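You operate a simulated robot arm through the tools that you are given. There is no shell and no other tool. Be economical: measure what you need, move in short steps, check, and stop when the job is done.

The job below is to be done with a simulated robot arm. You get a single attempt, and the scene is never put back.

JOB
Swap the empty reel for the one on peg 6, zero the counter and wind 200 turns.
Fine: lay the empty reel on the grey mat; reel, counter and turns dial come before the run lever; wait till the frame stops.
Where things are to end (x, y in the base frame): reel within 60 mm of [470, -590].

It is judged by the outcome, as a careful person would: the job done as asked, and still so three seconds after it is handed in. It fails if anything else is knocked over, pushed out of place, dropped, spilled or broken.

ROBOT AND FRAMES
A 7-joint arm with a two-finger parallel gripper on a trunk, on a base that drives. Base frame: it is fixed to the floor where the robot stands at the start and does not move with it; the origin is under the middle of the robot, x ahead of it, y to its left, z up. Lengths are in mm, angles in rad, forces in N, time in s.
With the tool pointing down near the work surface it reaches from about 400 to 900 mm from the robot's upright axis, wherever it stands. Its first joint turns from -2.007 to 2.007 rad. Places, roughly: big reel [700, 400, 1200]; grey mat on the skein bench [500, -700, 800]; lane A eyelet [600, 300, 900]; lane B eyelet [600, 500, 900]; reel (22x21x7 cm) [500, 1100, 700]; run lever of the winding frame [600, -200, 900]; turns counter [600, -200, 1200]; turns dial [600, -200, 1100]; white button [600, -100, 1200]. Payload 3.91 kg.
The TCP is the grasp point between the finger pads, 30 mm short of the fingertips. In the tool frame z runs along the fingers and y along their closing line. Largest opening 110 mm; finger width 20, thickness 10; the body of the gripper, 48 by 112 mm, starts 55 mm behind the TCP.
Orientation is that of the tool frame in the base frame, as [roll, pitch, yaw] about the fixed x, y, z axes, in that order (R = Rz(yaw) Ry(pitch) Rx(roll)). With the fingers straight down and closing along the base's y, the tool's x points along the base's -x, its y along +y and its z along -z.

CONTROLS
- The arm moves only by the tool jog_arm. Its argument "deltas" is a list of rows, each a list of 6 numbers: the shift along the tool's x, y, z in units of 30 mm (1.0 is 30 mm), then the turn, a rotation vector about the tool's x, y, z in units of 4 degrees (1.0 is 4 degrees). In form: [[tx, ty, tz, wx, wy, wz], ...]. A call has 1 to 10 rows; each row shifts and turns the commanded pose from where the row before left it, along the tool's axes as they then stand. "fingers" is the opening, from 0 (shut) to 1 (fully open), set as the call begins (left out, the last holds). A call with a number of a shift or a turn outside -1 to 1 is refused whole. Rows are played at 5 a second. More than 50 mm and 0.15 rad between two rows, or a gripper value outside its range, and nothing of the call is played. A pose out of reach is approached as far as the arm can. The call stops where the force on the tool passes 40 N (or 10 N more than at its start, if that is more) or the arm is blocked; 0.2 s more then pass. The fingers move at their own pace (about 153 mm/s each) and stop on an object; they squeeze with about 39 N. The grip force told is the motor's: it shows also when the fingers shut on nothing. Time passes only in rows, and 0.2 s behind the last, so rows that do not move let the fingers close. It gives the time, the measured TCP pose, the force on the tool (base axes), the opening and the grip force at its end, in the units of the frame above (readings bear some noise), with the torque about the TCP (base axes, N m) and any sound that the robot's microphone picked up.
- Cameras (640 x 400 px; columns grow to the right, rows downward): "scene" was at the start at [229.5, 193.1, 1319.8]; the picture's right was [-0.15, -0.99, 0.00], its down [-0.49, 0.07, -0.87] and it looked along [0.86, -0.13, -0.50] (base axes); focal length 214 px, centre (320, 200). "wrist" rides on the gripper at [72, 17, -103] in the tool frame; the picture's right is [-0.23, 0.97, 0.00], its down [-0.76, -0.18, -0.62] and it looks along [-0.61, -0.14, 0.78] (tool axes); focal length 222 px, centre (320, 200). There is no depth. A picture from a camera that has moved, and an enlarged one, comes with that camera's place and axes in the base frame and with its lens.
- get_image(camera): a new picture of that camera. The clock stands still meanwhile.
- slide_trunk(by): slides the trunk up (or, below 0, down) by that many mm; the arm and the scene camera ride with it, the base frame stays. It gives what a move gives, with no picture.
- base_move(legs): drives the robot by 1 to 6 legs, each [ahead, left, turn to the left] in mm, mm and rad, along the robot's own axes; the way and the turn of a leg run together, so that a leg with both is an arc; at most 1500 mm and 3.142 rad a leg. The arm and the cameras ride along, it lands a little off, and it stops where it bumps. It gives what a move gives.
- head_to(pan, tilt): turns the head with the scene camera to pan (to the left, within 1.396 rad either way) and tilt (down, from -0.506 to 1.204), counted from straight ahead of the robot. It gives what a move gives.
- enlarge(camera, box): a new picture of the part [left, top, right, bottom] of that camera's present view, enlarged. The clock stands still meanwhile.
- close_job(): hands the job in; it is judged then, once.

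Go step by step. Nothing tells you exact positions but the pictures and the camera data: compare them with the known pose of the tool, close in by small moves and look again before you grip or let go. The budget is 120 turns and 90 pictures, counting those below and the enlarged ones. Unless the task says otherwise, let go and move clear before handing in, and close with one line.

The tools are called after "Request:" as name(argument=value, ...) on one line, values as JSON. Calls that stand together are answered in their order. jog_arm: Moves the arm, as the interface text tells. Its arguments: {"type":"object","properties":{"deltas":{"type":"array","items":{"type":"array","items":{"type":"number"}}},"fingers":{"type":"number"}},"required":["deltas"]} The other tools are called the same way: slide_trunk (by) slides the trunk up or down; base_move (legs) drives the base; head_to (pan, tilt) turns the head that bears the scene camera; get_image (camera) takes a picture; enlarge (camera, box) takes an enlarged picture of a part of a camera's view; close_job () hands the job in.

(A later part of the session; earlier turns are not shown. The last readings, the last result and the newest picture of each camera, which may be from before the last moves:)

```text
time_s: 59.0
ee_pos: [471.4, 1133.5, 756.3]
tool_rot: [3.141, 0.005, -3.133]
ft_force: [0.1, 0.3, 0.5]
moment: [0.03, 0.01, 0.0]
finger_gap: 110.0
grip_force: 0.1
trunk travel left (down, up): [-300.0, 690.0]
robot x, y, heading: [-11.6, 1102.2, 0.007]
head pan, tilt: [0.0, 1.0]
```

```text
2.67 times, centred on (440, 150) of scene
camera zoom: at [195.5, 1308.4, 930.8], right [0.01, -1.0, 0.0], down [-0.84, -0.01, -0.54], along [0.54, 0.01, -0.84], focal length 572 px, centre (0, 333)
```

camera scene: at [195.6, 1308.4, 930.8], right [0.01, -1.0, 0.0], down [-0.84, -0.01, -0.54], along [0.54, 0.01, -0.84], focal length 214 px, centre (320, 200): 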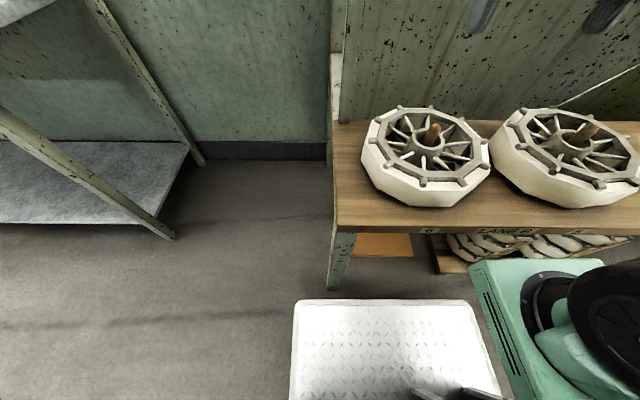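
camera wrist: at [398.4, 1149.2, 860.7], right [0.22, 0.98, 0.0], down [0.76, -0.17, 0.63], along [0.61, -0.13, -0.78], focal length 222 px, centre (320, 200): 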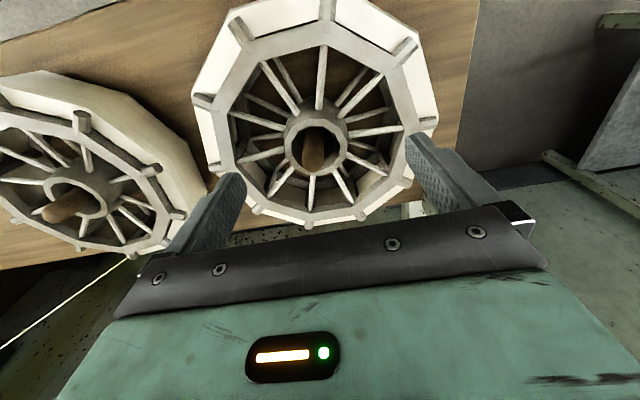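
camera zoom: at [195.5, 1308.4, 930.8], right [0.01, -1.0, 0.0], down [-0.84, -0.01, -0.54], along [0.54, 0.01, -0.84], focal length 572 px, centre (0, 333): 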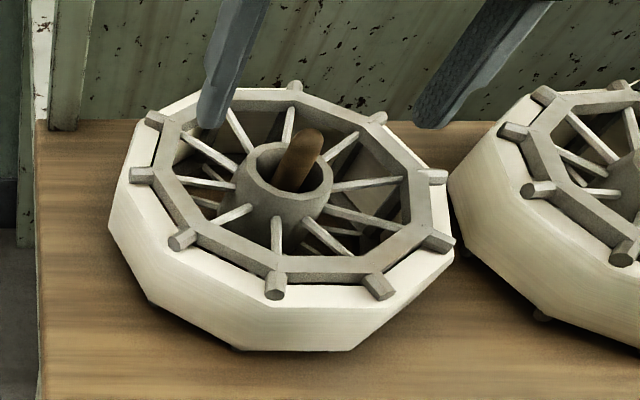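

The hub is well centred. I'll descend to gripping height and check.

Request:
jog_arm(deltas=[[0, 0, 0.8, 0, 0, 0], [0, 0, 0.7, 0, 0, 0]])

Request:
get_image(camera="wrist")

Request:
enlarge(camera="scene", box=[340, 75, 540, 225])

```text
time_s: 59.6
ee_pos: [471.6, 1135.2, 715.4]
tool_rot: [3.136, 0.01, -3.133]
ft_force: [-9.2, -3.6, 39.0]
moment: [2.38, 0.57, 0.63]
finger_gap: 108.1
grip_force: 0.1
trunk travel left (down, up): [-300.0, 690.0]
robot x, y, heading: [-10.8, 1098.7, 0.008]
head pan, tilt: [0.0, 1.0]
```

```text
50 pictures are left
camera wrist: at [398.8, 1150.4, 818.8], right [0.22, 0.98, 0.01], down [0.76, -0.17, 0.63], along [0.62, -0.13, -0.78], focal length 222 px, centre (320, 200)
```

wrist: 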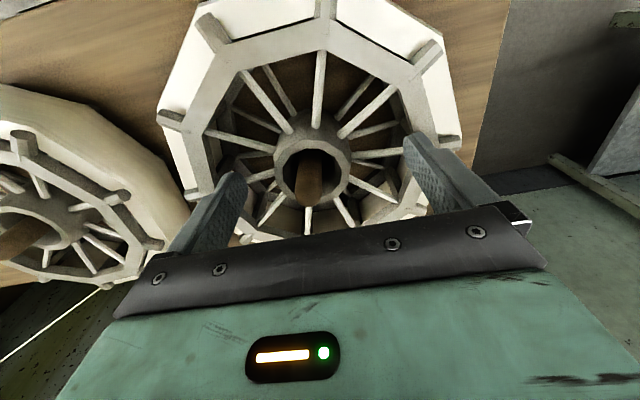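

```text
2.67 times, centred on (440, 150) of scene
camera zoom: at [194.6, 1308.1, 932.1], right [0.01, -1.0, 0.0], down [-0.84, -0.01, -0.54], along [0.54, 0.01, -0.84], focal length 572 px, centre (0, 333)
```

zoom: 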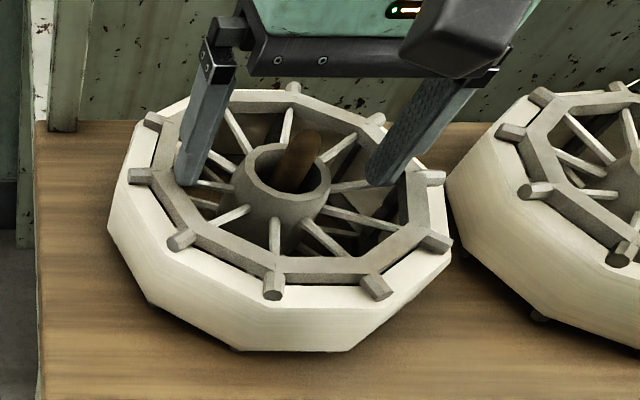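

The left finger touched near the rim. I'll back up, narrow the opening to clear the rim, come down again and check.

Request:
jog_arm(deltas=[[0, 0, -0.35, 0, 0, 0], [0, 0, 0, 0, 0, 0], [0, 0, 0, 0, 0, 0]], fingers=0.72)

Request:
jog_arm(deltas=[[0, -0.03, 0.2, 0, 0, 0], [0, 0, 0.15, 0, 0, 0], [0, 0, 0.1, 0, 0, 0]])

Request:
enlarge(camera="scene", box=[340, 75, 540, 225])

```text
time_s: 60.4
ee_pos: [471.3, 1133.4, 722.4]
tool_rot: [3.141, 0.004, -3.133]
ft_force: [-0.4, 0.0, -1.1]
moment: [0.01, 0.01, 0.0]
finger_gap: 79.2
grip_force: 0.0
trunk travel left (down, up): [-300.0, 690.0]
robot x, y, heading: [-13.0, 1101.2, 0.013]
head pan, tilt: [0.0, 1.0]
```

```text
time_s: 61.1
ee_pos: [470.3, 1133.3, 716.5]
tool_rot: [3.138, 0.011, -3.134]
ft_force: [-8.9, -1.3, 24.3]
moment: [-1.09, 0.08, -0.37]
finger_gap: 79.8
grip_force: 0.7
trunk travel left (down, up): [-300.0, 690.0]
robot x, y, heading: [-12.3, 1097.5, 0.015]
head pan, tilt: [0.0, 1.0]
stopped in row 3: the force on the tool passed its limit (the readings are from after the stop); the commanded pose is now the measured one
```

```text
2.67 times, centred on (440, 150) of scene
camera zoom: at [194.8, 1308.4, 931.3], right [0.01, -1.0, 0.0], down [-0.84, -0.01, -0.54], along [0.54, 0.01, -0.84], focal length 572 px, centre (0, 333)
```

zoom: 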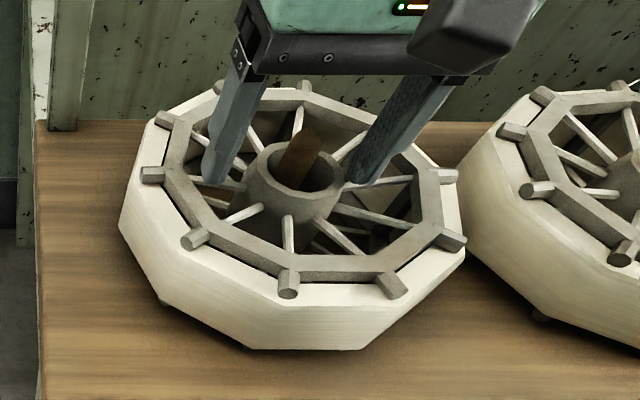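

The fingertips now rest on a spoke. Raised 3 mm they still overlap the hub enough, so I'll grip there.

Request:
jog_arm(deltas=[[0, 0, -0.1, 0, 0, 0], [0, 0, 0, 0, 0, 0]])

Request:
jog_arm(deltas=[[0, 0, 0, 0, 0, 0], [0, 0, 0, 0, 0, 0], [0, 0, 0, 0, 0, 0]], fingers=0.3)

Request:
enlarge(camera="scene", box=[340, 75, 540, 225])

Request:
get_image(camera="wrist")

```text
time_s: 61.7
ee_pos: [471.2, 1133.3, 716.5]
tool_rot: [3.138, 0.008, -3.133]
ft_force: [0.7, -0.3, -1.0]
moment: [0.0, 0.02, 0.0]
finger_gap: 79.2
grip_force: 0.1
trunk travel left (down, up): [-300.0, 690.0]
robot x, y, heading: [-13.7, 1098.2, 0.007]
head pan, tilt: [0.0, 1.0]
```

```text
time_s: 62.5
ee_pos: [471.6, 1133.8, 717.0]
tool_rot: [3.138, 0.007, -3.133]
ft_force: [-1.1, 0.7, 0.1]
moment: [0.0, 0.0, -0.02]
finger_gap: 33.0
grip_force: 0.0
trunk travel left (down, up): [-300.0, 690.0]
robot x, y, heading: [-9.7, 1100.5, 0.009]
head pan, tilt: [0.0, 1.0]
```

```text
2.67 times, centred on (440, 150) of scene
camera zoom: at [195.5, 1308.4, 930.8], right [0.01, -1.0, 0.0], down [-0.84, -0.01, -0.54], along [0.54, 0.01, -0.84], focal length 572 px, centre (0, 333)
```

zoom: 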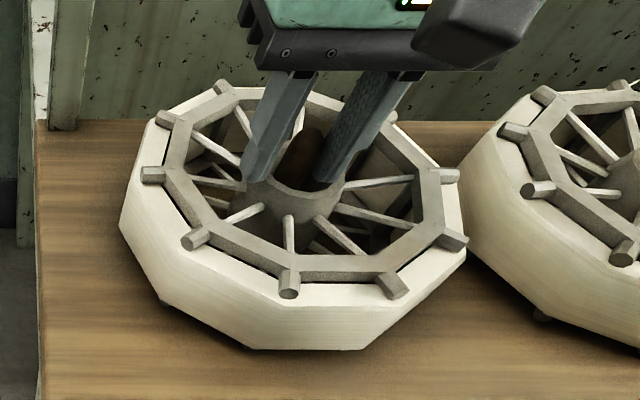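

```text
46 pictures are left
camera wrist: at [399.2, 1148.7, 821.0], right [0.22, 0.98, 0.01], down [0.76, -0.17, 0.63], along [0.61, -0.13, -0.78], focal length 222 px, centre (320, 200)
```

wrist: 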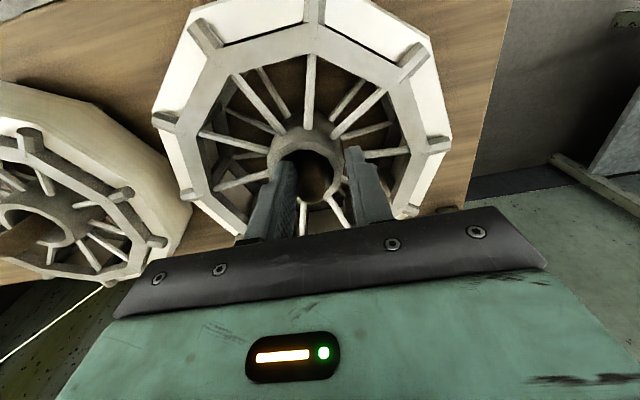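

The fingers closed to 33 mm without gripping, so they passed over the hub. I'll look closely.

Request:
enlarge(camera="wrist", box=[230, 100, 410, 250])

Request:
enlarge(camera="scene", box=[390, 90, 480, 180])

```text
2.67 times, centred on (320, 175) of wrist
camera zoom: at [399.2, 1148.7, 821.0], right [0.22, 0.98, 0.01], down [0.76, -0.17, 0.63], along [0.61, -0.13, -0.78], focal length 592 px, centre (320, 267)
```

zoom: 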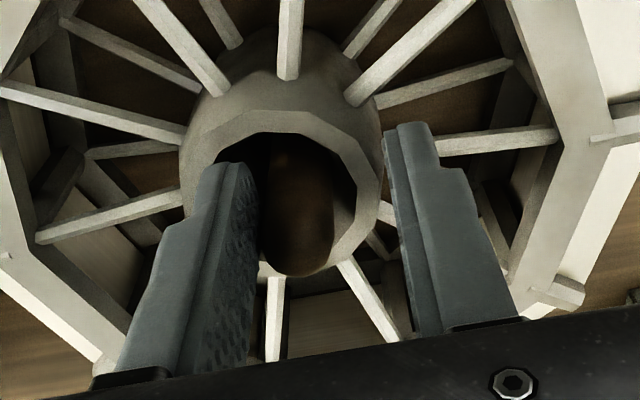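

```text
4.44 times, centred on (435, 135) of scene
camera zoom: at [195.5, 1308.4, 930.8], right [0.01, -1.0, 0.0], down [-0.84, -0.01, -0.54], along [0.54, 0.01, -0.84], focal length 953 px, centre (-191, 489)
```

zoom: 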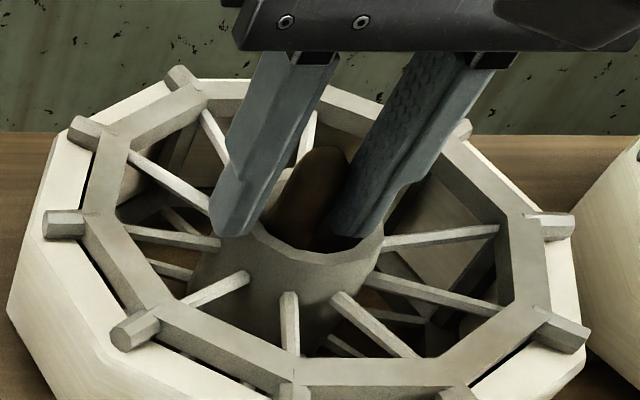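

The −y finger slipped into the hub bore: the reel sits off to −y. I'll lift clear, reopen and re-centre.

Request:
jog_arm(deltas=[[0, 0, -0.5, 0, 0, 0], [0, 0, -0.8, 0, 0, 0]])

Request:
jog_arm(deltas=[[0, 0, 0, 0, 0, 0], [0, 0, 0, 0, 0, 0]], fingers=1)

Request:
get_image(camera="wrist")

Request:
enlarge(camera="scene", box=[340, 75, 540, 225])

```text
time_s: 63.1
ee_pos: [470.8, 1133.7, 756.6]
tool_rot: [3.138, 0.008, -3.132]
ft_force: [-0.3, -0.5, 0.2]
moment: [-0.01, -0.01, -0.02]
finger_gap: 32.7
grip_force: 0.1
trunk travel left (down, up): [-300.0, 690.0]
robot x, y, heading: [-13.6, 1099.7, 0.014]
head pan, tilt: [0.0, 1.0]
```

```text
time_s: 63.7
ee_pos: [471.4, 1132.2, 756.0]
tool_rot: [3.139, 0.008, -3.135]
ft_force: [0.3, 0.2, -0.4]
moment: [-0.06, 0.01, 0.02]
finger_gap: 110.0
grip_force: 0.1
trunk travel left (down, up): [-300.0, 690.0]
robot x, y, heading: [-7.6, 1100.0, 0.012]
head pan, tilt: [0.0, 1.0]
```

```text
43 pictures are left
camera wrist: at [398.8, 1148.7, 859.9], right [0.22, 0.98, 0.01], down [0.76, -0.17, 0.63], along [0.61, -0.13, -0.78], focal length 222 px, centre (320, 200)
```

wrist: 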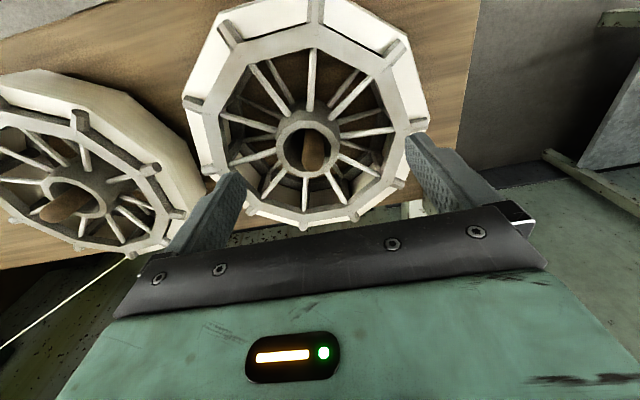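

```text
2.67 times, centred on (440, 150) of scene
camera zoom: at [195.5, 1308.4, 930.8], right [0.01, -1.0, 0.0], down [-0.84, -0.01, -0.54], along [0.54, 0.01, -0.84], focal length 572 px, centre (0, 333)
```

zoom: 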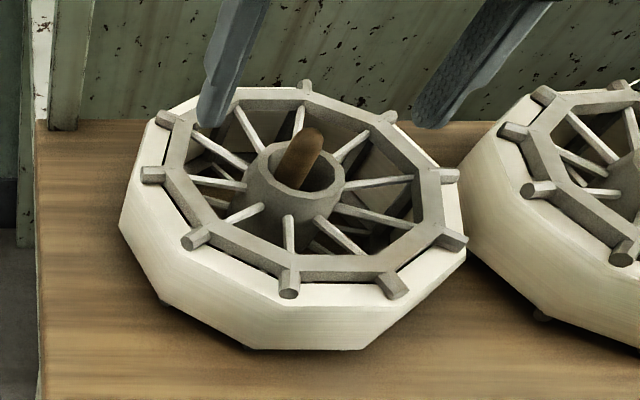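

Both contacts now make sense: rim and hub tops are at z ≈ 687. I'll shift 9 mm to −y, narrow to 86 mm to clear the rim, and go down to TCP 706.

Request:
jog_arm(deltas=[[-0.08, -0.31, 0.4, 0, 0, 0], [0, 0, 0.4, 0, 0, 0]], fingers=0.78)

Request:
enlarge(camera="scene", box=[340, 75, 540, 225])

Request:
get_image(camera="wrist")

```text
time_s: 64.3
ee_pos: [473.0, 1122.9, 731.1]
tool_rot: [3.137, 0.009, -3.135]
ft_force: [0.3, -0.1, 0.4]
moment: [0.01, 0.02, 0.0]
finger_gap: 85.7
grip_force: 0.1
trunk travel left (down, up): [-300.0, 690.0]
robot x, y, heading: [-10.9, 1096.7, 0.01]
head pan, tilt: [0.0, 1.0]
```

```text
2.67 times, centred on (440, 150) of scene
camera zoom: at [195.5, 1308.4, 930.8], right [0.01, -1.0, 0.0], down [-0.84, -0.01, -0.54], along [0.54, 0.01, -0.84], focal length 572 px, centre (0, 333)
```

zoom: 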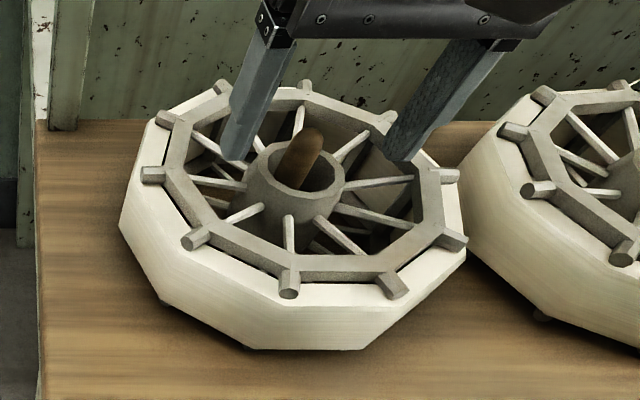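

```text
40 pictures are left
camera wrist: at [400.4, 1139.2, 835.9], right [0.22, 0.98, 0.0], down [0.76, -0.17, 0.63], along [0.61, -0.13, -0.78], focal length 222 px, centre (320, 200)
```

wrist: 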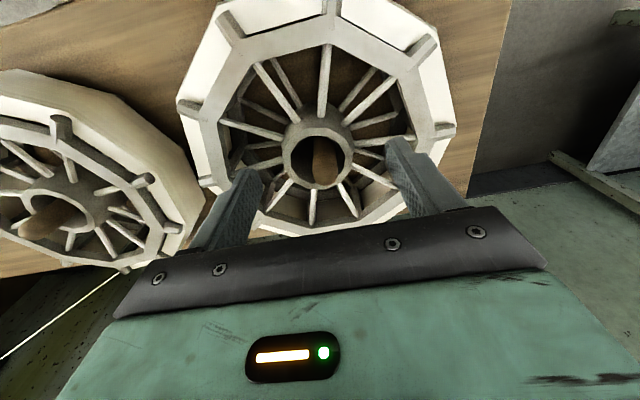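

Request:
jog_arm(deltas=[[-0.05, 0, 0.4, 0, 0, 0], [0, 0, 0.25, 0, 0, 0], [0, 0, 0.2, 0, 0, 0]])

Request:
enlarge(camera="scene", box=[340, 75, 540, 225])

```text
time_s: 65.1
ee_pos: [476.4, 1124.2, 708.0]
tool_rot: [3.137, 0.008, -3.133]
ft_force: [-0.8, 0.8, 0.9]
moment: [-0.01, 0.01, -0.01]
finger_gap: 85.8
grip_force: 0.0
trunk travel left (down, up): [-300.0, 690.0]
robot x, y, heading: [-11.8, 1097.5, 0.007]
head pan, tilt: [0.0, 1.0]
```

```text
2.67 times, centred on (440, 150) of scene
camera zoom: at [195.5, 1308.4, 930.8], right [0.01, -1.0, 0.0], down [-0.84, -0.01, -0.54], along [0.54, 0.01, -0.84], focal length 572 px, centre (0, 333)
```

zoom: 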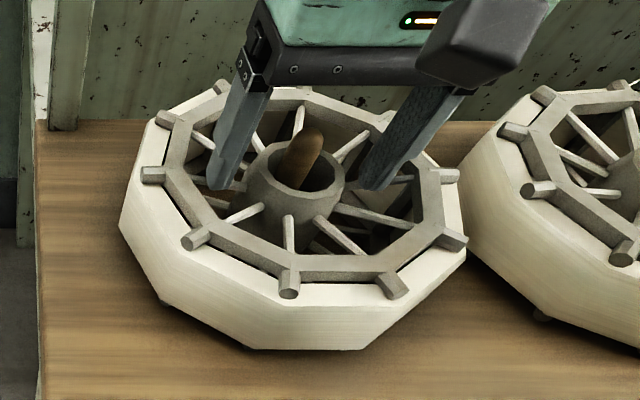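

Clear of contact with the hub between the fingers. I'll lower a touch and close.

Request:
jog_arm(deltas=[[0, 0, 0.12, 0, 0, 0]])

Request:
jog_arm(deltas=[[0, 0, 0, 0, 0, 0], [0, 0, 0, 0, 0, 0], [0, 0, 0, 0, 0, 0]], fingers=0.2)

Request:
enlarge(camera="scene", box=[340, 75, 540, 225])

```text
time_s: 65.5
ee_pos: [475.7, 1124.3, 703.5]
tool_rot: [3.138, 0.009, -3.132]
ft_force: [-0.3, -0.1, 0.2]
moment: [-0.01, -0.01, 0.0]
finger_gap: 85.9
grip_force: 0.0
trunk travel left (down, up): [-300.0, 690.0]
robot x, y, heading: [-13.1, 1101.2, 0.006]
head pan, tilt: [0.0, 1.0]
```

```text
time_s: 66.3
ee_pos: [475.6, 1123.6, 704.0]
tool_rot: [3.138, 0.009, -3.133]
ft_force: [-0.5, -0.4, 0.3]
moment: [-0.13, 0.02, -0.03]
finger_gap: 61.3
grip_force: 38.8
trunk travel left (down, up): [-300.0, 690.0]
robot x, y, heading: [-13.9, 1098.6, 0.008]
head pan, tilt: [0.0, 1.0]
```

```text
2.67 times, centred on (440, 150) of scene
camera zoom: at [195.5, 1308.4, 930.8], right [0.01, -1.0, 0.0], down [-0.84, -0.01, -0.54], along [0.54, 0.01, -0.84], focal length 572 px, centre (0, 333)
```

zoom: 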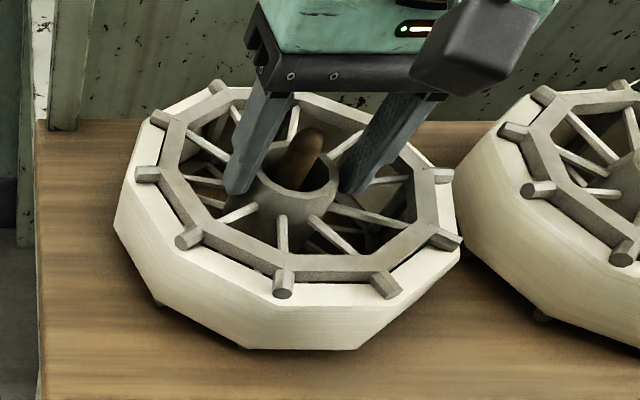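

Gripped at 61 mm. I'll lift straight off peg 6.

Request:
jog_arm(deltas=[[0, 0, -0.4, 0, 0, 0], [0, 0, -0.5, 0, 0, 0], [0, 0, -0.7, 0, 0, 0], [0, 0, -0.7, 0, 0, 0], [0, 0, -1, 0, 0, 0], [0, 0, -1, 0, 0, 0], [0, 0, -1, 0, 0, 0]], fingers=0)

Request:
get_image(camera="scene")

```text
time_s: 67.9
ee_pos: [475.3, 1122.7, 862.6]
tool_rot: [3.138, 0.009, -3.135]
ft_force: [0.8, -0.6, -3.6]
moment: [-0.04, 0.03, -0.01]
finger_gap: 61.7
grip_force: 39.3
trunk travel left (down, up): [-300.0, 690.0]
robot x, y, heading: [-14.4, 1099.1, 0.014]
head pan, tilt: [0.0, 1.0]
```

```text
37 pictures are left
camera scene: at [195.6, 1308.4, 930.8], right [0.01, -1.0, 0.0], down [-0.84, -0.01, -0.54], along [0.54, 0.01, -0.84], focal length 214 px, centre (320, 200)
```

scene: 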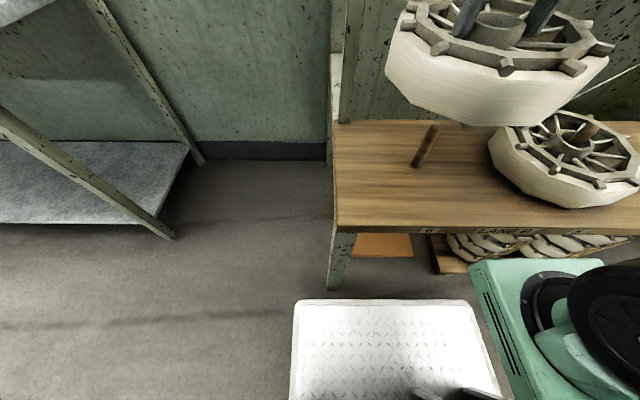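

It's off and hanging level. I'll raise, pull in and drive back to peg 2.

Request:
slide_trunk(by=350)

Request:
jog_arm(deltas=[[0.7, 0, 0, 0, 0, 0], [0.5, 0, 0, 0, 0, 0]])

Request:
base_move(legs=[[0, -954, 0]])

Request:
get_image(camera="scene")

```text
time_s: 71.3
ee_pos: [475.6, 1124.8, 1212.6]
tool_rot: [3.138, 0.008, -3.132]
ft_force: [-0.8, -0.6, -3.1]
moment: [-0.01, -0.01, 0.05]
finger_gap: 61.1
grip_force: 39.0
trunk travel left (down, up): [-650.0, 340.0]
robot x, y, heading: [-11.3, 1102.6, 0.016]
head pan, tilt: [0.0, 1.0]
```

```text
time_s: 71.9
ee_pos: [440.2, 1123.9, 1212.5]
tool_rot: [3.139, 0.01, -3.134]
ft_force: [0.0, -0.2, -2.8]
moment: [0.02, 0.05, -0.02]
finger_gap: 61.0
grip_force: 38.9
trunk travel left (down, up): [-650.0, 340.0]
robot x, y, heading: [-12.5, 1101.2, 0.008]
head pan, tilt: [0.0, 1.0]
```

```text
time_s: 76.9
ee_pos: [444.8, 168.8, 1211.9]
tool_rot: [3.139, 0.007, -3.141]
ft_force: [0.4, 0.9, -2.7]
moment: [0.01, 0.0, 0.0]
finger_gap: 61.2
grip_force: 39.2
trunk travel left (down, up): [-650.0, 340.0]
robot x, y, heading: [-9.8, 153.9, -0.005]
head pan, tilt: [0.0, 1.0]
```

```text
36 pictures are left
camera scene: at [202.4, 357.4, 1280.8], right [0.0, -1.0, 0.0], down [-0.84, 0.0, -0.54], along [0.54, 0.0, -0.84], focal length 214 px, centre (320, 200)
```

scene: 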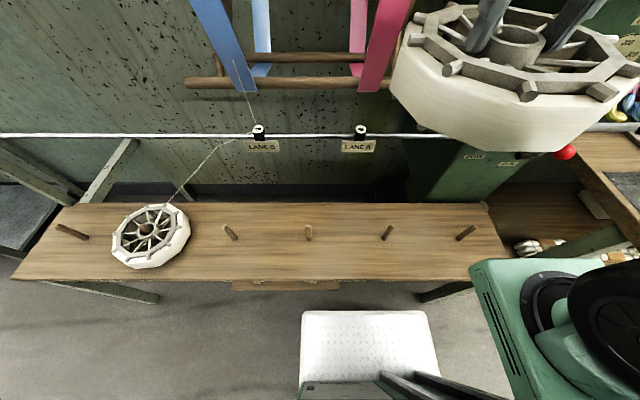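

Peg 2 is free at about (473, 150). I'll move over it, lower the trunk, and sight the peg through the hub bore.

Request:
jog_arm(deltas=[[-0.5, -0.3, 0, 0, 0, 0], [-0.44, -0.33, 0, 0, 0, 0]])

Request:
slide_trunk(by=-350)

Request:
get_image(camera="wrist")

Request:
get_image(camera="scene")

```text
time_s: 77.5
ee_pos: [472.1, 151.8, 1214.2]
tool_rot: [3.137, 0.01, 3.14]
ft_force: [-0.3, -0.3, -3.0]
moment: [0.0, 0.0, 0.0]
finger_gap: 61.2
grip_force: 39.0
trunk travel left (down, up): [-650.0, 340.0]
robot x, y, heading: [-6.2, 151.9, -0.004]
head pan, tilt: [0.0, 1.0]
```

```text
time_s: 80.9
ee_pos: [473.2, 152.3, 861.9]
tool_rot: [3.139, 0.008, 3.14]
ft_force: [-0.3, -0.6, -2.8]
moment: [0.02, 0.04, -0.02]
finger_gap: 61.2
grip_force: 38.9
trunk travel left (down, up): [-300.0, 690.0]
robot x, y, heading: [-4.7, 148.0, 0.003]
head pan, tilt: [0.0, 1.0]
```

```text
35 pictures are left
camera wrist: at [399.8, 167.3, 966.6], right [0.23, 0.97, 0.01], down [0.76, -0.18, 0.63], along [0.61, -0.14, -0.78], focal length 222 px, centre (320, 200)
```

wrist: 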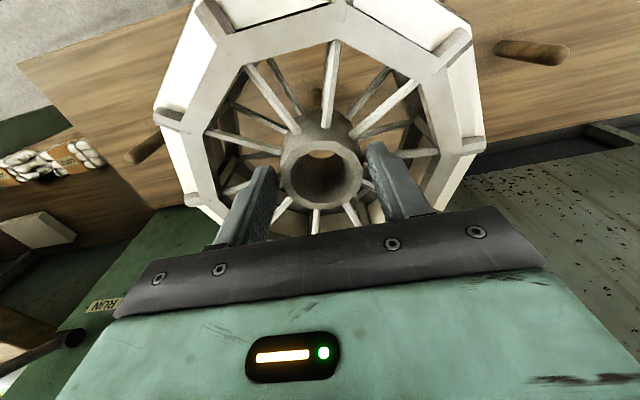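

```text
34 pictures are left
camera scene: at [202.4, 357.4, 930.8], right [0.0, -1.0, 0.0], down [-0.84, 0.0, -0.54], along [0.54, 0.0, -0.84], focal length 214 px, centre (320, 200)
```

scene: 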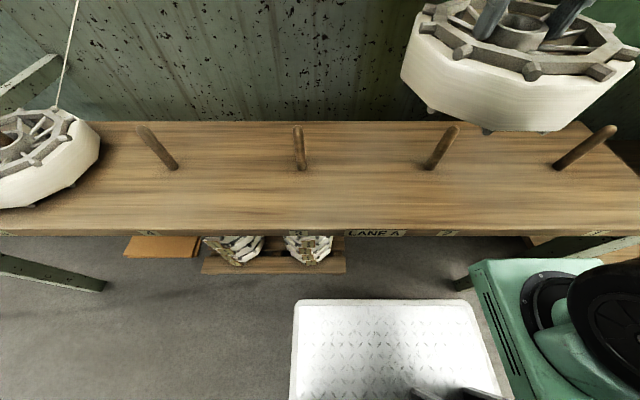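

Request:
enlarge(camera="wrist", box=[250, 60, 390, 200])

Request:
enlarge(camera="scene", box=[390, 90, 490, 190])

```text
2.86 times, centred on (320, 130) of wrist
camera zoom: at [399.8, 167.3, 966.6], right [0.23, 0.97, 0.01], down [0.76, -0.18, 0.63], along [0.61, -0.14, -0.78], focal length 635 px, centre (320, 400)
```

zoom: 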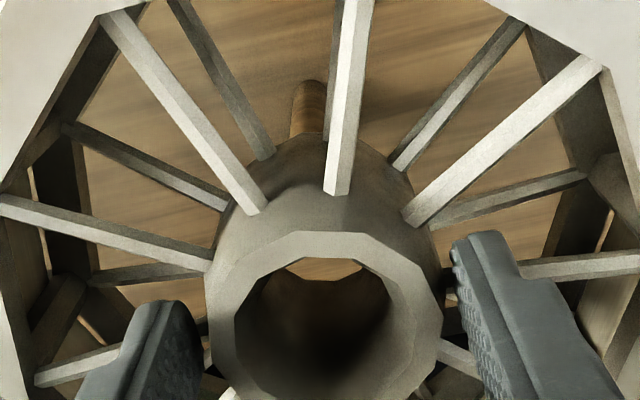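

```text
4.00 times, centred on (440, 140) of scene
camera zoom: at [202.4, 357.4, 930.8], right [0.0, -1.0, 0.0], down [-0.84, 0.0, -0.54], along [0.54, 0.0, -0.84], focal length 858 px, centre (-160, 440)
```

zoom: 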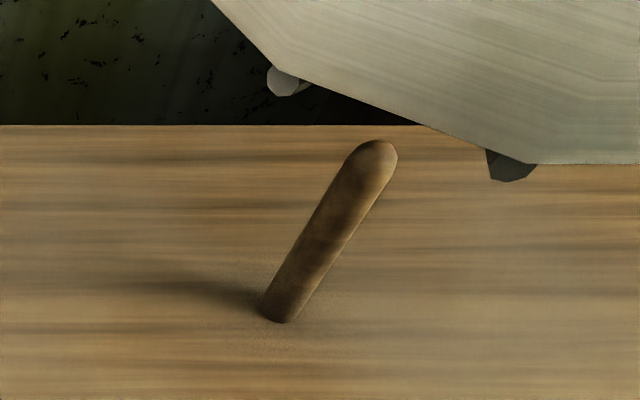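

The peg is about 18 mm wide against a 40 mm bore, centred near (475, 150). After a small correction I'll lower over it.

Request:
jog_arm(deltas=[[-0.06, -0.08, 1, 0, 0, 0], [0, 0, 0.7, 0, 0, 0], [0, 0, 0.5, 0, 0, 0], [0, 0, 0.5, 0, 0, 0], [0, 0, 0.5, 0, 0, 0]])

Request:
get_image(camera="wrist")

Request:
get_image(camera="scene")

```text
time_s: 82.1
ee_pos: [474.1, 149.5, 767.0]
tool_rot: [3.137, 0.009, 3.141]
ft_force: [0.1, 0.0, -2.7]
moment: [-0.01, -0.02, 0.01]
finger_gap: 61.2
grip_force: 38.9
trunk travel left (down, up): [-300.0, 690.0]
robot x, y, heading: [-7.3, 149.2, 0.003]
head pan, tilt: [0.0, 1.0]
```

```text
31 pictures are left
camera wrist: at [402.6, 166.3, 870.0], right [0.23, 0.97, 0.01], down [0.76, -0.18, 0.63], along [0.61, -0.14, -0.78], focal length 222 px, centre (320, 200)
```

wrist: 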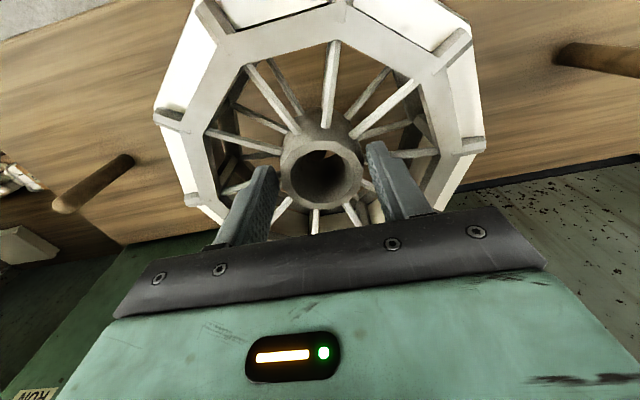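

```text
30 pictures are left
camera scene: at [202.4, 357.4, 930.8], right [0.0, -1.0, 0.0], down [-0.84, 0.0, -0.54], along [0.54, 0.0, -0.84], focal length 214 px, centre (320, 200)
```

scene: 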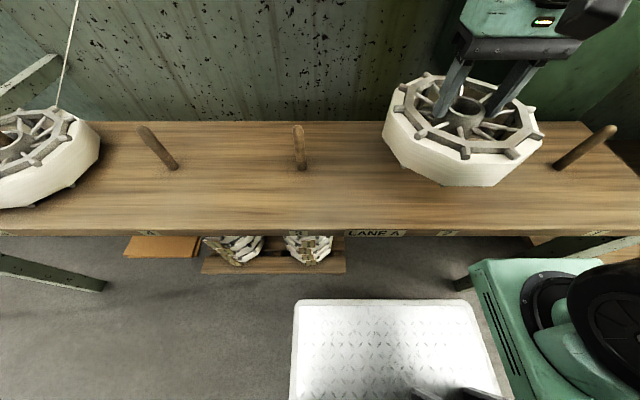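

Peg 2 is entering the bore with no contact force. I'll lower on to seat it.

Request:
jog_arm(deltas=[[0, 0, 0.5, 0, 0, 0], [0, 0, 0.5, 0, 0, 0], [0, 0, 0.5, 0, 0, 0], [0, 0, 0.3, 0, 0, 0], [0, 0, 0.15, 0, 0, 0], [0, 0, 0.1, 0, 0, 0], [0, 0, 0.1, 0, 0, 0]])

Request:
enlarge(camera="scene", box=[360, 75, 560, 225])

```text
time_s: 83.7
ee_pos: [473.6, 149.6, 703.7]
tool_rot: [3.138, 0.01, -3.141]
ft_force: [-3.5, -1.3, 16.8]
moment: [-0.58, 0.97, -0.03]
finger_gap: 61.5
grip_force: 38.7
trunk travel left (down, up): [-300.0, 690.0]
robot x, y, heading: [-8.0, 152.8, 0.001]
head pan, tilt: [0.0, 1.0]
```

```text
2.67 times, centred on (460, 150) of scene
camera zoom: at [202.0, 357.4, 931.4], right [0.0, -1.0, 0.0], down [-0.84, 0.0, -0.54], along [0.54, 0.0, -0.84], focal length 572 px, centre (-53, 333)
```

zoom: 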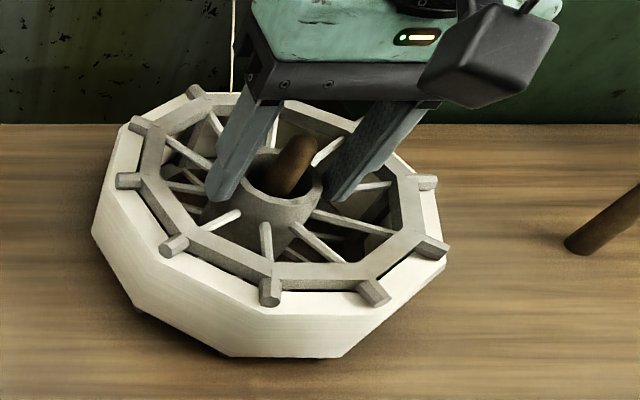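

Seated, and a thread to lane A's eyelet has now appeared. I'll release and lift away, staying clear of the thread.

Request:
jog_arm(deltas=[[0, 0, -0.03, 0, 0, 0], [0, 0, 0, 0, 0, 0], [0, 0, 0, 0, 0, 0]], fingers=0.78)

Request:
jog_arm(deltas=[[0, 0, -0.5, 0, 0, 0], [0, 0, -1, 0, 0, 0], [0, 0, -1, 0, 0, 0], [0, 0, -1, 0, 0, 0], [0.7, 0, -1, 0, 0, 0], [0.7, 0, -1, 0, 0, 0]])

Request:
head_to(pan=-0.15, tilt=0.6)

Request:
get_image(camera="scene")

```text
time_s: 84.5
ee_pos: [476.0, 150.0, 703.8]
tool_rot: [3.14, 0.009, 3.14]
ft_force: [-0.1, 0.5, -0.7]
moment: [0.02, 0.03, 0.01]
finger_gap: 86.1
grip_force: 0.1
trunk travel left (down, up): [-300.0, 690.0]
robot x, y, heading: [-11.4, 150.7, 0.004]
head pan, tilt: [0.0, 1.0]
```

```text
time_s: 85.9
ee_pos: [444.4, 147.9, 853.2]
tool_rot: [3.139, 0.008, 3.141]
ft_force: [-0.4, 1.7, 0.3]
moment: [0.01, 0.0, -0.01]
finger_gap: 86.0
grip_force: 0.0
out of reach, approached as far as the arm can: row 6
trunk travel left (down, up): [-300.0, 690.0]
robot x, y, heading: [-6.4, 150.6, -0.003]
head pan, tilt: [0.0, 1.0]
```

```text
time_s: 86.8
ee_pos: [445.6, 148.3, 853.5]
tool_rot: [3.137, 0.008, 3.141]
ft_force: [0.3, -0.9, 0.7]
moment: [0.01, 0.02, -0.01]
finger_gap: 85.6
grip_force: 0.0
trunk travel left (down, up): [-300.0, 690.0]
robot x, y, heading: [-9.4, 149.6, -0.001]
head pan, tilt: [-0.15, 0.6]
```

```text
28 pictures are left
camera scene: at [220.1, 344.2, 962.7], right [-0.15, -0.99, 0.0], down [-0.56, 0.08, -0.82], along [0.82, -0.12, -0.57], focal length 214 px, centre (320, 200)
```

scene: 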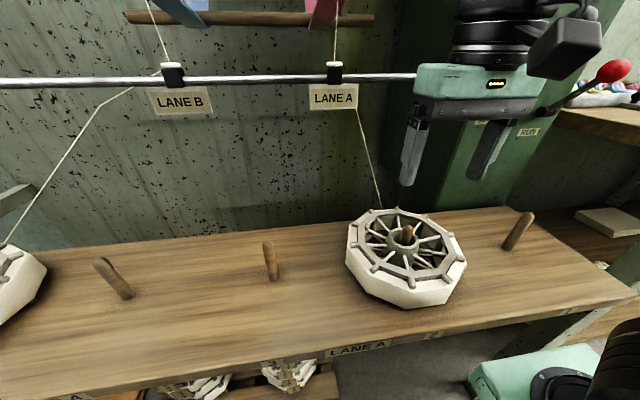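

Lane A's thread is up. Next is the panel: I'll raise, drive in front of it a bit back, and turn the tool to point forward.

Request:
slide_trunk(by=300)

Request:
base_move(legs=[[-120, 0, 0], [0, -320, 0]])

Request:
jog_arm(deltas=[[0, 0, 0, 0, -1, 0], [0, 0, 0, 0, -1, 0], [0, 0, 0, 0, -1, 0], [0, 0, 0, 0, -1, 0], [0, 0, 0, 0, -1, 0], [0, 0, 0, 0, -1, 0], [0, 0, 0, 0, -1, 0], [0, 0, 0, 0, -1, 0], [0, 0, 0, 0, -1, 0], [0, 0, 0, 0, -1, 0]], fingers=0)

Request:
jog_arm(deltas=[[0, 0, 0, 0, -1, 0], [0, 0, 0, 0, -1, 0], [0, 0, 0, 0, -1, 0], [0, 0, 0, 0, -1, 0], [0, 0, 0, 0, -1, 0], [0, 0, 0, 0, -1, 0], [0, 0, 0, 0, -1, 0], [0, 0, 0, 0, -1, 0], [0, 0, 0, 0, -1, 0], [0, 0, 0, 0, -1, 0]])

Request:
jog_arm(deltas=[[0, 0, 0, 0, -1, 0], [0, 0, 0, 0, -1, 0], [0, 0, 0, 0, -0.5, 0]])

Request:
head_to(pan=-0.5, tilt=0.4)

Request:
get_image(camera="scene")

```text
time_s: 89.8
ee_pos: [444.8, 147.4, 1152.7]
tool_rot: [3.137, 0.009, -3.141]
ft_force: [0.1, -0.1, -0.5]
moment: [0.02, -0.01, 0.01]
finger_gap: 85.6
grip_force: 0.0
trunk travel left (down, up): [-600.0, 390.0]
robot x, y, heading: [-10.6, 150.1, 0.005]
head pan, tilt: [-0.15, 0.6]
```

```text
time_s: 92.7
ee_pos: [325.2, -167.6, 1152.9]
tool_rot: [3.138, 0.01, -3.138]
ft_force: [0.7, -0.5, 0.3]
moment: [-0.02, 0.0, 0.01]
finger_gap: 85.9
grip_force: 0.1
trunk travel left (down, up): [-600.0, 390.0]
robot x, y, heading: [-128.4, -169.7, 0.003]
head pan, tilt: [-0.15, 0.6]
```

```text
time_s: 94.9
ee_pos: [375.7, -130.5, 1072.9]
tool_rot: [3.135, 0.709, 3.141]
ft_force: [0.4, 1.1, 0.8]
moment: [-0.04, 0.02, 0.04]
finger_gap: 0.2
grip_force: 37.6
out of reach, approached as far as the arm can: row 1, 2, 4, 5, 6, 8, 9
trunk travel left (down, up): [-600.0, 390.0]
robot x, y, heading: [-125.8, -169.7, 0.002]
head pan, tilt: [-0.15, 0.6]
```

```text
time_s: 97.1
ee_pos: [417.0, -67.9, 1127.5]
tool_rot: [3.121, 1.403, 3.122]
ft_force: [-1.0, -0.4, 0.1]
moment: [0.06, 0.0, -0.01]
finger_gap: 0.0
grip_force: 37.7
out of reach, approached as far as the arm can: row 1, 2, 3, 4, 5, 6, 7, 8, 9, 10
trunk travel left (down, up): [-600.0, 390.0]
robot x, y, heading: [-126.4, -167.2, 0.004]
head pan, tilt: [-0.15, 0.6]
```

```text
time_s: 97.9
ee_pos: [424.1, -56.1, 1133.7]
tool_rot: [0.332, 1.56, 0.332]
ft_force: [0.7, -0.6, -0.5]
moment: [0.01, 0.01, -0.02]
finger_gap: 0.3
grip_force: 37.4
out of reach, approached as far as the arm can: row 1, 2, 3
trunk travel left (down, up): [-600.0, 390.0]
robot x, y, heading: [-126.7, -166.2, 0.004]
head pan, tilt: [-0.15, 0.6]
```

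```text
time_s: 98.8
ee_pos: [423.4, -57.2, 1133.2]
tool_rot: [0.382, 1.563, 0.384]
ft_force: [-0.2, -0.2, 0.3]
moment: [0.0, 0.01, -0.01]
finger_gap: 0.0
grip_force: 37.5
trunk travel left (down, up): [-600.0, 390.0]
robot x, y, heading: [-127.2, -166.8, 0.004]
head pan, tilt: [-0.499, 0.4]
```

```text
27 pictures are left
camera scene: at [93.6, -3.9, 1281.0], right [-0.47, -0.88, 0.0], down [-0.34, 0.18, -0.92], along [0.81, -0.44, -0.39], focal length 214 px, centre (320, 200)
```

scene: 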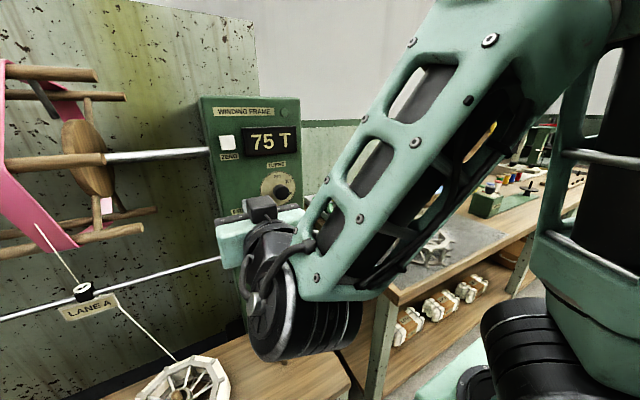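

By triangulation: button (618, −57, 1213), dial knob (601, −164, 1084), red knob (549, −184, 938, up = STOP), black knob (550, −67, 998, up = FREE). I'll look at the dial with the wrist camera.

Request:
get_image(camera="wrist")

Request:
enlarge(camera="wrist", box=[140, 10, 300, 150])

```text
26 pictures are left
camera wrist: at [322.1, -40.2, 1060.8], right [0.0, 0.97, 0.23], down [-0.63, -0.18, 0.76], along [0.78, -0.14, 0.61], focal length 222 px, centre (320, 200)
```

wrist: 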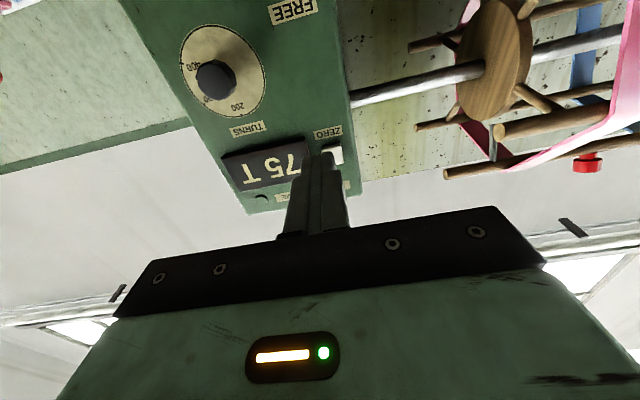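

```text
2.86 times, centred on (220, 80) of wrist
camera zoom: at [322.1, -40.2, 1060.8], right [0.0, 0.97, 0.23], down [-0.63, -0.18, 0.76], along [0.78, -0.14, 0.61], focal length 635 px, centre (606, 543)
```

zoom: 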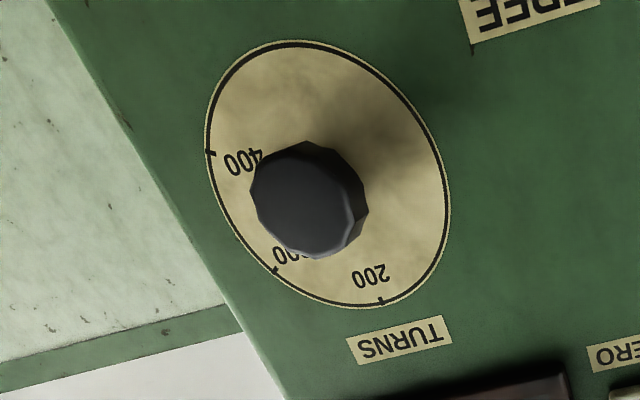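

The dial's centre is (y −167, z 1085) with 200 straight up and 400 at 120° clockwise. First I'll press ZERO: up 80 mm, then forward.

Request:
jog_arm(deltas=[[-0.9, 0, 0, 0, 0, 0], [-0.9, 0, 0, 0, 0, 0], [-0.87, 0, 0, 0, 0, 0], [0, 0, 1, 0, 0, 0], [0, 0, 1, 0, 0, 0], [0, 0, 1, 0, 0, 0], [0, 0, 1, 0, 0, 0]])

Request:
get_image(camera="wrist")

```text
time_s: 100.4
ee_pos: [544.6, -57.3, 1215.2]
tool_rot: [0.325, 1.561, 0.33]
ft_force: [-0.4, -0.1, 0.4]
moment: [-0.01, 0.02, 0.01]
finger_gap: 0.0
grip_force: 37.9
trunk travel left (down, up): [-600.0, 390.0]
robot x, y, heading: [-127.4, -166.6, 0.007]
head pan, tilt: [-0.499, 0.4]
```

```text
24 pictures are left
camera wrist: at [442.4, -40.3, 1142.4], right [0.0, 0.97, 0.23], down [-0.63, -0.18, 0.76], along [0.78, -0.14, 0.61], focal length 222 px, centre (320, 200)
```

wrist: 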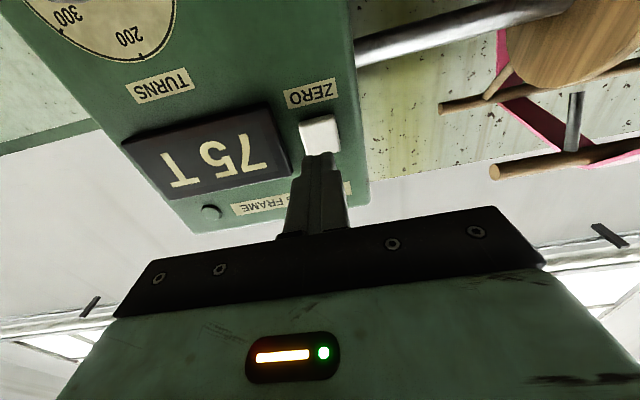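

The tip is lined up on the button. I'll push in gently.

Request:
jog_arm(deltas=[[0, 0, 0.6, 0, 0, 0], [0, 0, 0.4, 0, 0, 0], [0, 0, 0.2, 0, 0, 0], [0, 0, 0.2, 0, 0, 0], [0, 0, 0.15, 0, 0, 0], [0, 0, 0.1, 0, 0, 0]])

Request:
get_image(camera="wrist")

```text
time_s: 101.8
ee_pos: [590.9, -56.3, 1214.3]
tool_rot: [0.323, 1.562, 0.327]
ft_force: [-25.7, -3.9, -6.2]
moment: [0.05, 0.23, -0.15]
finger_gap: 0.1
grip_force: 37.9
trunk travel left (down, up): [-600.0, 390.0]
robot x, y, heading: [-126.5, -170.2, 0.002]
head pan, tilt: [-0.499, 0.4]
```

```text
23 pictures are left
camera wrist: at [488.8, -39.8, 1142.4], right [-0.01, 0.97, 0.23], down [-0.63, -0.18, 0.76], along [0.78, -0.14, 0.61], focal length 222 px, centre (320, 200)
```

wrist: 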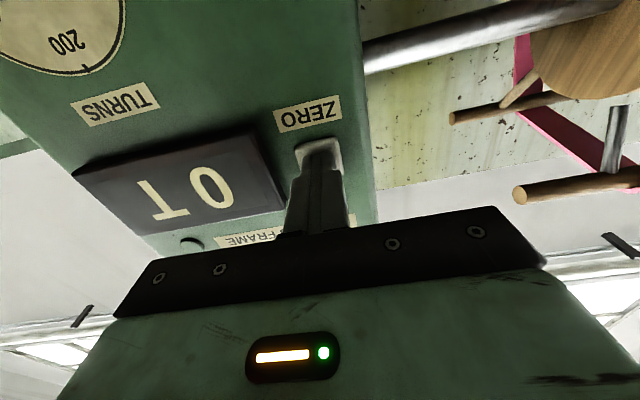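

The counter reads 0. I'll back off and move to the dial, opening the fingers and pre-turning the tool clockwise.

Request:
jog_arm(deltas=[[0, 0, -0.6, 0, 0, 0], [0, 0, -1, 0, 0, 0], [0, 0, -1, 0, 0, 0], [0, 0, -0.5, 0, 0, 0], [0.9, -0.8, 0, 0, 0, 0], [0.9, -0.8, 0, 0, 0, 0], [0.9, -0.8, 0, 0, 0, 0], [0.9, -0.8, 0, 0, 0, 0], [0.7, -0.48, 0, 0, 0, 0]], fingers=0)

Request:
jog_arm(deltas=[[0, 0, 0, 0, 0, 1], [0, 0, 0, 0, 0, 1], [0, 0, 0, 0, 0, 1], [0, 0, 0, 0, 0, 1], [0, 0, 0, 0, 0, 1], [0, 0, 0, 0, 0, 1], [0, 0, 0, 0, 0, 1], [0, 0, 0, 0, 0, 1], [0, 0, 0, 0, 0, 1], [0, 0, 0, 0, 0, 1]], fingers=0.7)

Request:
jog_arm(deltas=[[0, 0, 0, 0, 0, 1], [0, 0, 0, 0, 0, 1], [0, 0, 0, 0, 0, 1], [0, 0, 0, 0, 0, 1], [0, 0, 0, 0, 0, 1]])

Request:
get_image(camera="wrist")

Request:
get_image(camera="scene")

```text
time_s: 103.8
ee_pos: [532.0, -144.4, 1097.4]
tool_rot: [0.386, 1.56, 0.389]
ft_force: [0.4, -0.6, -0.5]
moment: [0.02, 0.05, 0.02]
finger_gap: 0.0
grip_force: 38.2
out of reach, approached as far as the arm can: row 7, 8, 9
trunk travel left (down, up): [-600.0, 390.0]
robot x, y, heading: [-125.8, -166.2, 0.005]
head pan, tilt: [-0.499, 0.4]
```

```text
time_s: 106.0
ee_pos: [533.7, -145.6, 1097.0]
tool_rot: [1.558, 0.866, 1.563]
ft_force: [0.3, -0.5, 0.0]
moment: [0.04, 0.01, 0.01]
finger_gap: 76.9
grip_force: 0.1
trunk travel left (down, up): [-600.0, 390.0]
robot x, y, heading: [-127.3, -163.9, 0.0]
head pan, tilt: [-0.499, 0.4]
```

```text
time_s: 107.2
ee_pos: [533.7, -143.9, 1096.2]
tool_rot: [1.561, 0.519, 1.568]
ft_force: [1.3, -0.6, -0.3]
moment: [-0.02, 0.05, 0.02]
finger_gap: 77.1
grip_force: 0.1
trunk travel left (down, up): [-600.0, 390.0]
robot x, y, heading: [-125.9, -167.3, 0.007]
head pan, tilt: [-0.499, 0.4]
```

```text
22 pictures are left
camera wrist: at [431.4, -74.2, 1076.0], right [-0.01, 0.29, 0.96], down [-0.62, -0.75, 0.22], along [0.78, -0.6, 0.19], focal length 222 px, centre (320, 200)
```

wrist: 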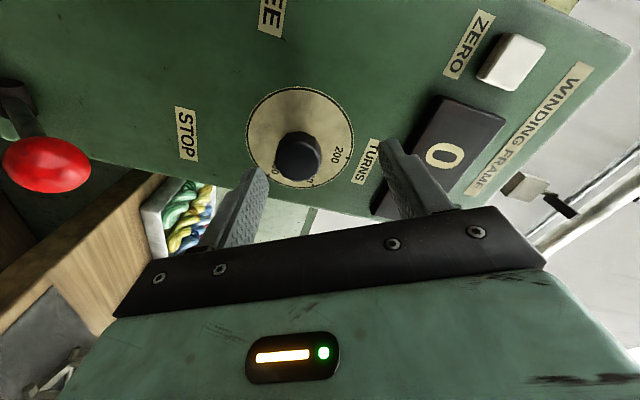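

```text
21 pictures are left
camera scene: at [93.5, -3.9, 1281.1], right [-0.48, -0.88, 0.0], down [-0.34, 0.18, -0.92], along [0.81, -0.44, -0.39], focal length 214 px, centre (320, 200)
```

scene: 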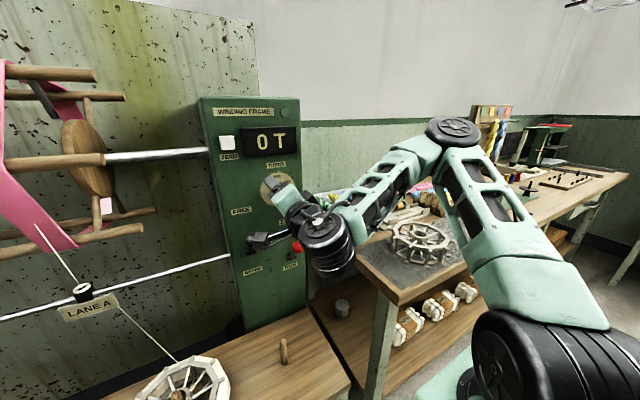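

The arm is at a reach limit here; I'll back off, raise the hand, then lower the trunk by the same amount for a better posture.

Request:
jog_arm(deltas=[[0, 0, -0.6, 0, 0, 0], [-0.5, 0.87, -0.2, 0, 0, 0], [-0.5, 0.87, -0.2, 0, 0, 0], [-0.5, 0.87, -0.2, 0, 0, 0], [-0.5, 0.87, 0, 0, 0, 0]])

Request:
slide_trunk(by=-130)

```text
time_s: 108.4
ee_pos: [508.7, -137.6, 1222.2]
tool_rot: [1.559, 0.524, 1.568]
ft_force: [0.3, -0.2, -0.3]
moment: [0.02, 0.0, 0.04]
finger_gap: 76.8
grip_force: 0.1
out of reach, approached as far as the arm can: row 1
trunk travel left (down, up): [-600.0, 390.0]
robot x, y, heading: [-127.0, -163.5, 0.004]
head pan, tilt: [-0.499, 0.4]
```

```text
time_s: 110.0
ee_pos: [507.5, -137.2, 1091.5]
tool_rot: [1.56, 0.52, 1.571]
ft_force: [-0.4, -0.8, 0.5]
moment: [0.01, 0.01, 0.02]
finger_gap: 77.3
grip_force: 0.1
trunk travel left (down, up): [-470.0, 520.0]
robot x, y, heading: [-127.7, -169.5, 0.005]
head pan, tilt: [-0.499, 0.4]
```

Request:
jog_arm(deltas=[[-0.38, -0.35, 0, 0, 0, 0], [-0.38, -0.34, 0, 0, 0, 0], [0, 0, 0.7, 0, 0, 0]])

Request:
get_image(camera="wrist")

```text
time_s: 110.8
ee_pos: [528.4, -166.6, 1084.8]
tool_rot: [1.562, 0.519, 1.569]
ft_force: [-0.3, -0.5, -0.6]
moment: [-0.02, -0.03, -0.02]
finger_gap: 77.2
grip_force: 0.1
trunk travel left (down, up): [-470.0, 520.0]
robot x, y, heading: [-126.4, -163.5, 0.003]
head pan, tilt: [-0.499, 0.4]
```

```text
20 pictures are left
camera wrist: at [426.4, -97.0, 1063.3], right [-0.01, 0.29, 0.96], down [-0.62, -0.75, 0.22], along [0.78, -0.59, 0.19], focal length 222 px, centre (320, 200)
```

wrist: 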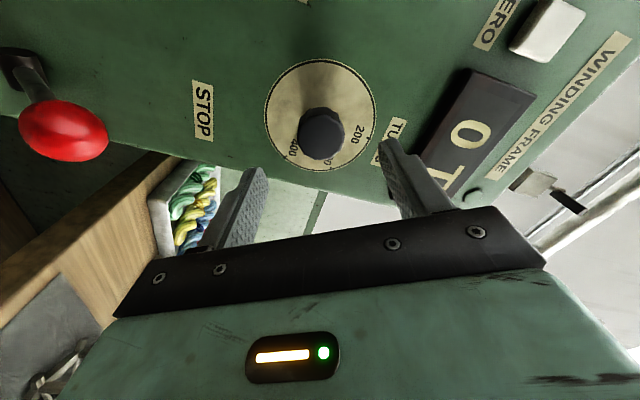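

The knob is centred. I'll go forward around it.

Request:
jog_arm(deltas=[[0, 0, 0.8, 0, 0, 0], [0, 0, 0.6, 0, 0, 0], [0, 0, 0.4, 0, 0, 0], [0, 0, 0.1, 0, 0, 0]])

Request:
get_image(camera="wrist")

```text
time_s: 111.8
ee_pos: [586.0, -168.8, 1084.8]
tool_rot: [1.56, 0.522, 1.57]
ft_force: [-0.4, 0.1, 0.3]
moment: [0.01, -0.01, -0.01]
finger_gap: 77.0
grip_force: 0.0
trunk travel left (down, up): [-470.0, 520.0]
robot x, y, heading: [-125.7, -165.0, 0.003]
head pan, tilt: [-0.499, 0.4]
```

```text
19 pictures are left
camera wrist: at [484.4, -97.7, 1063.1], right [-0.01, 0.29, 0.96], down [-0.62, -0.75, 0.22], along [0.78, -0.59, 0.19], focal length 222 px, centre (320, 200)
```

wrist: 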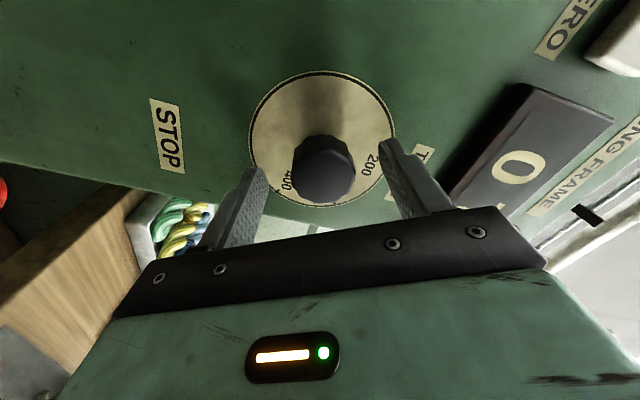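

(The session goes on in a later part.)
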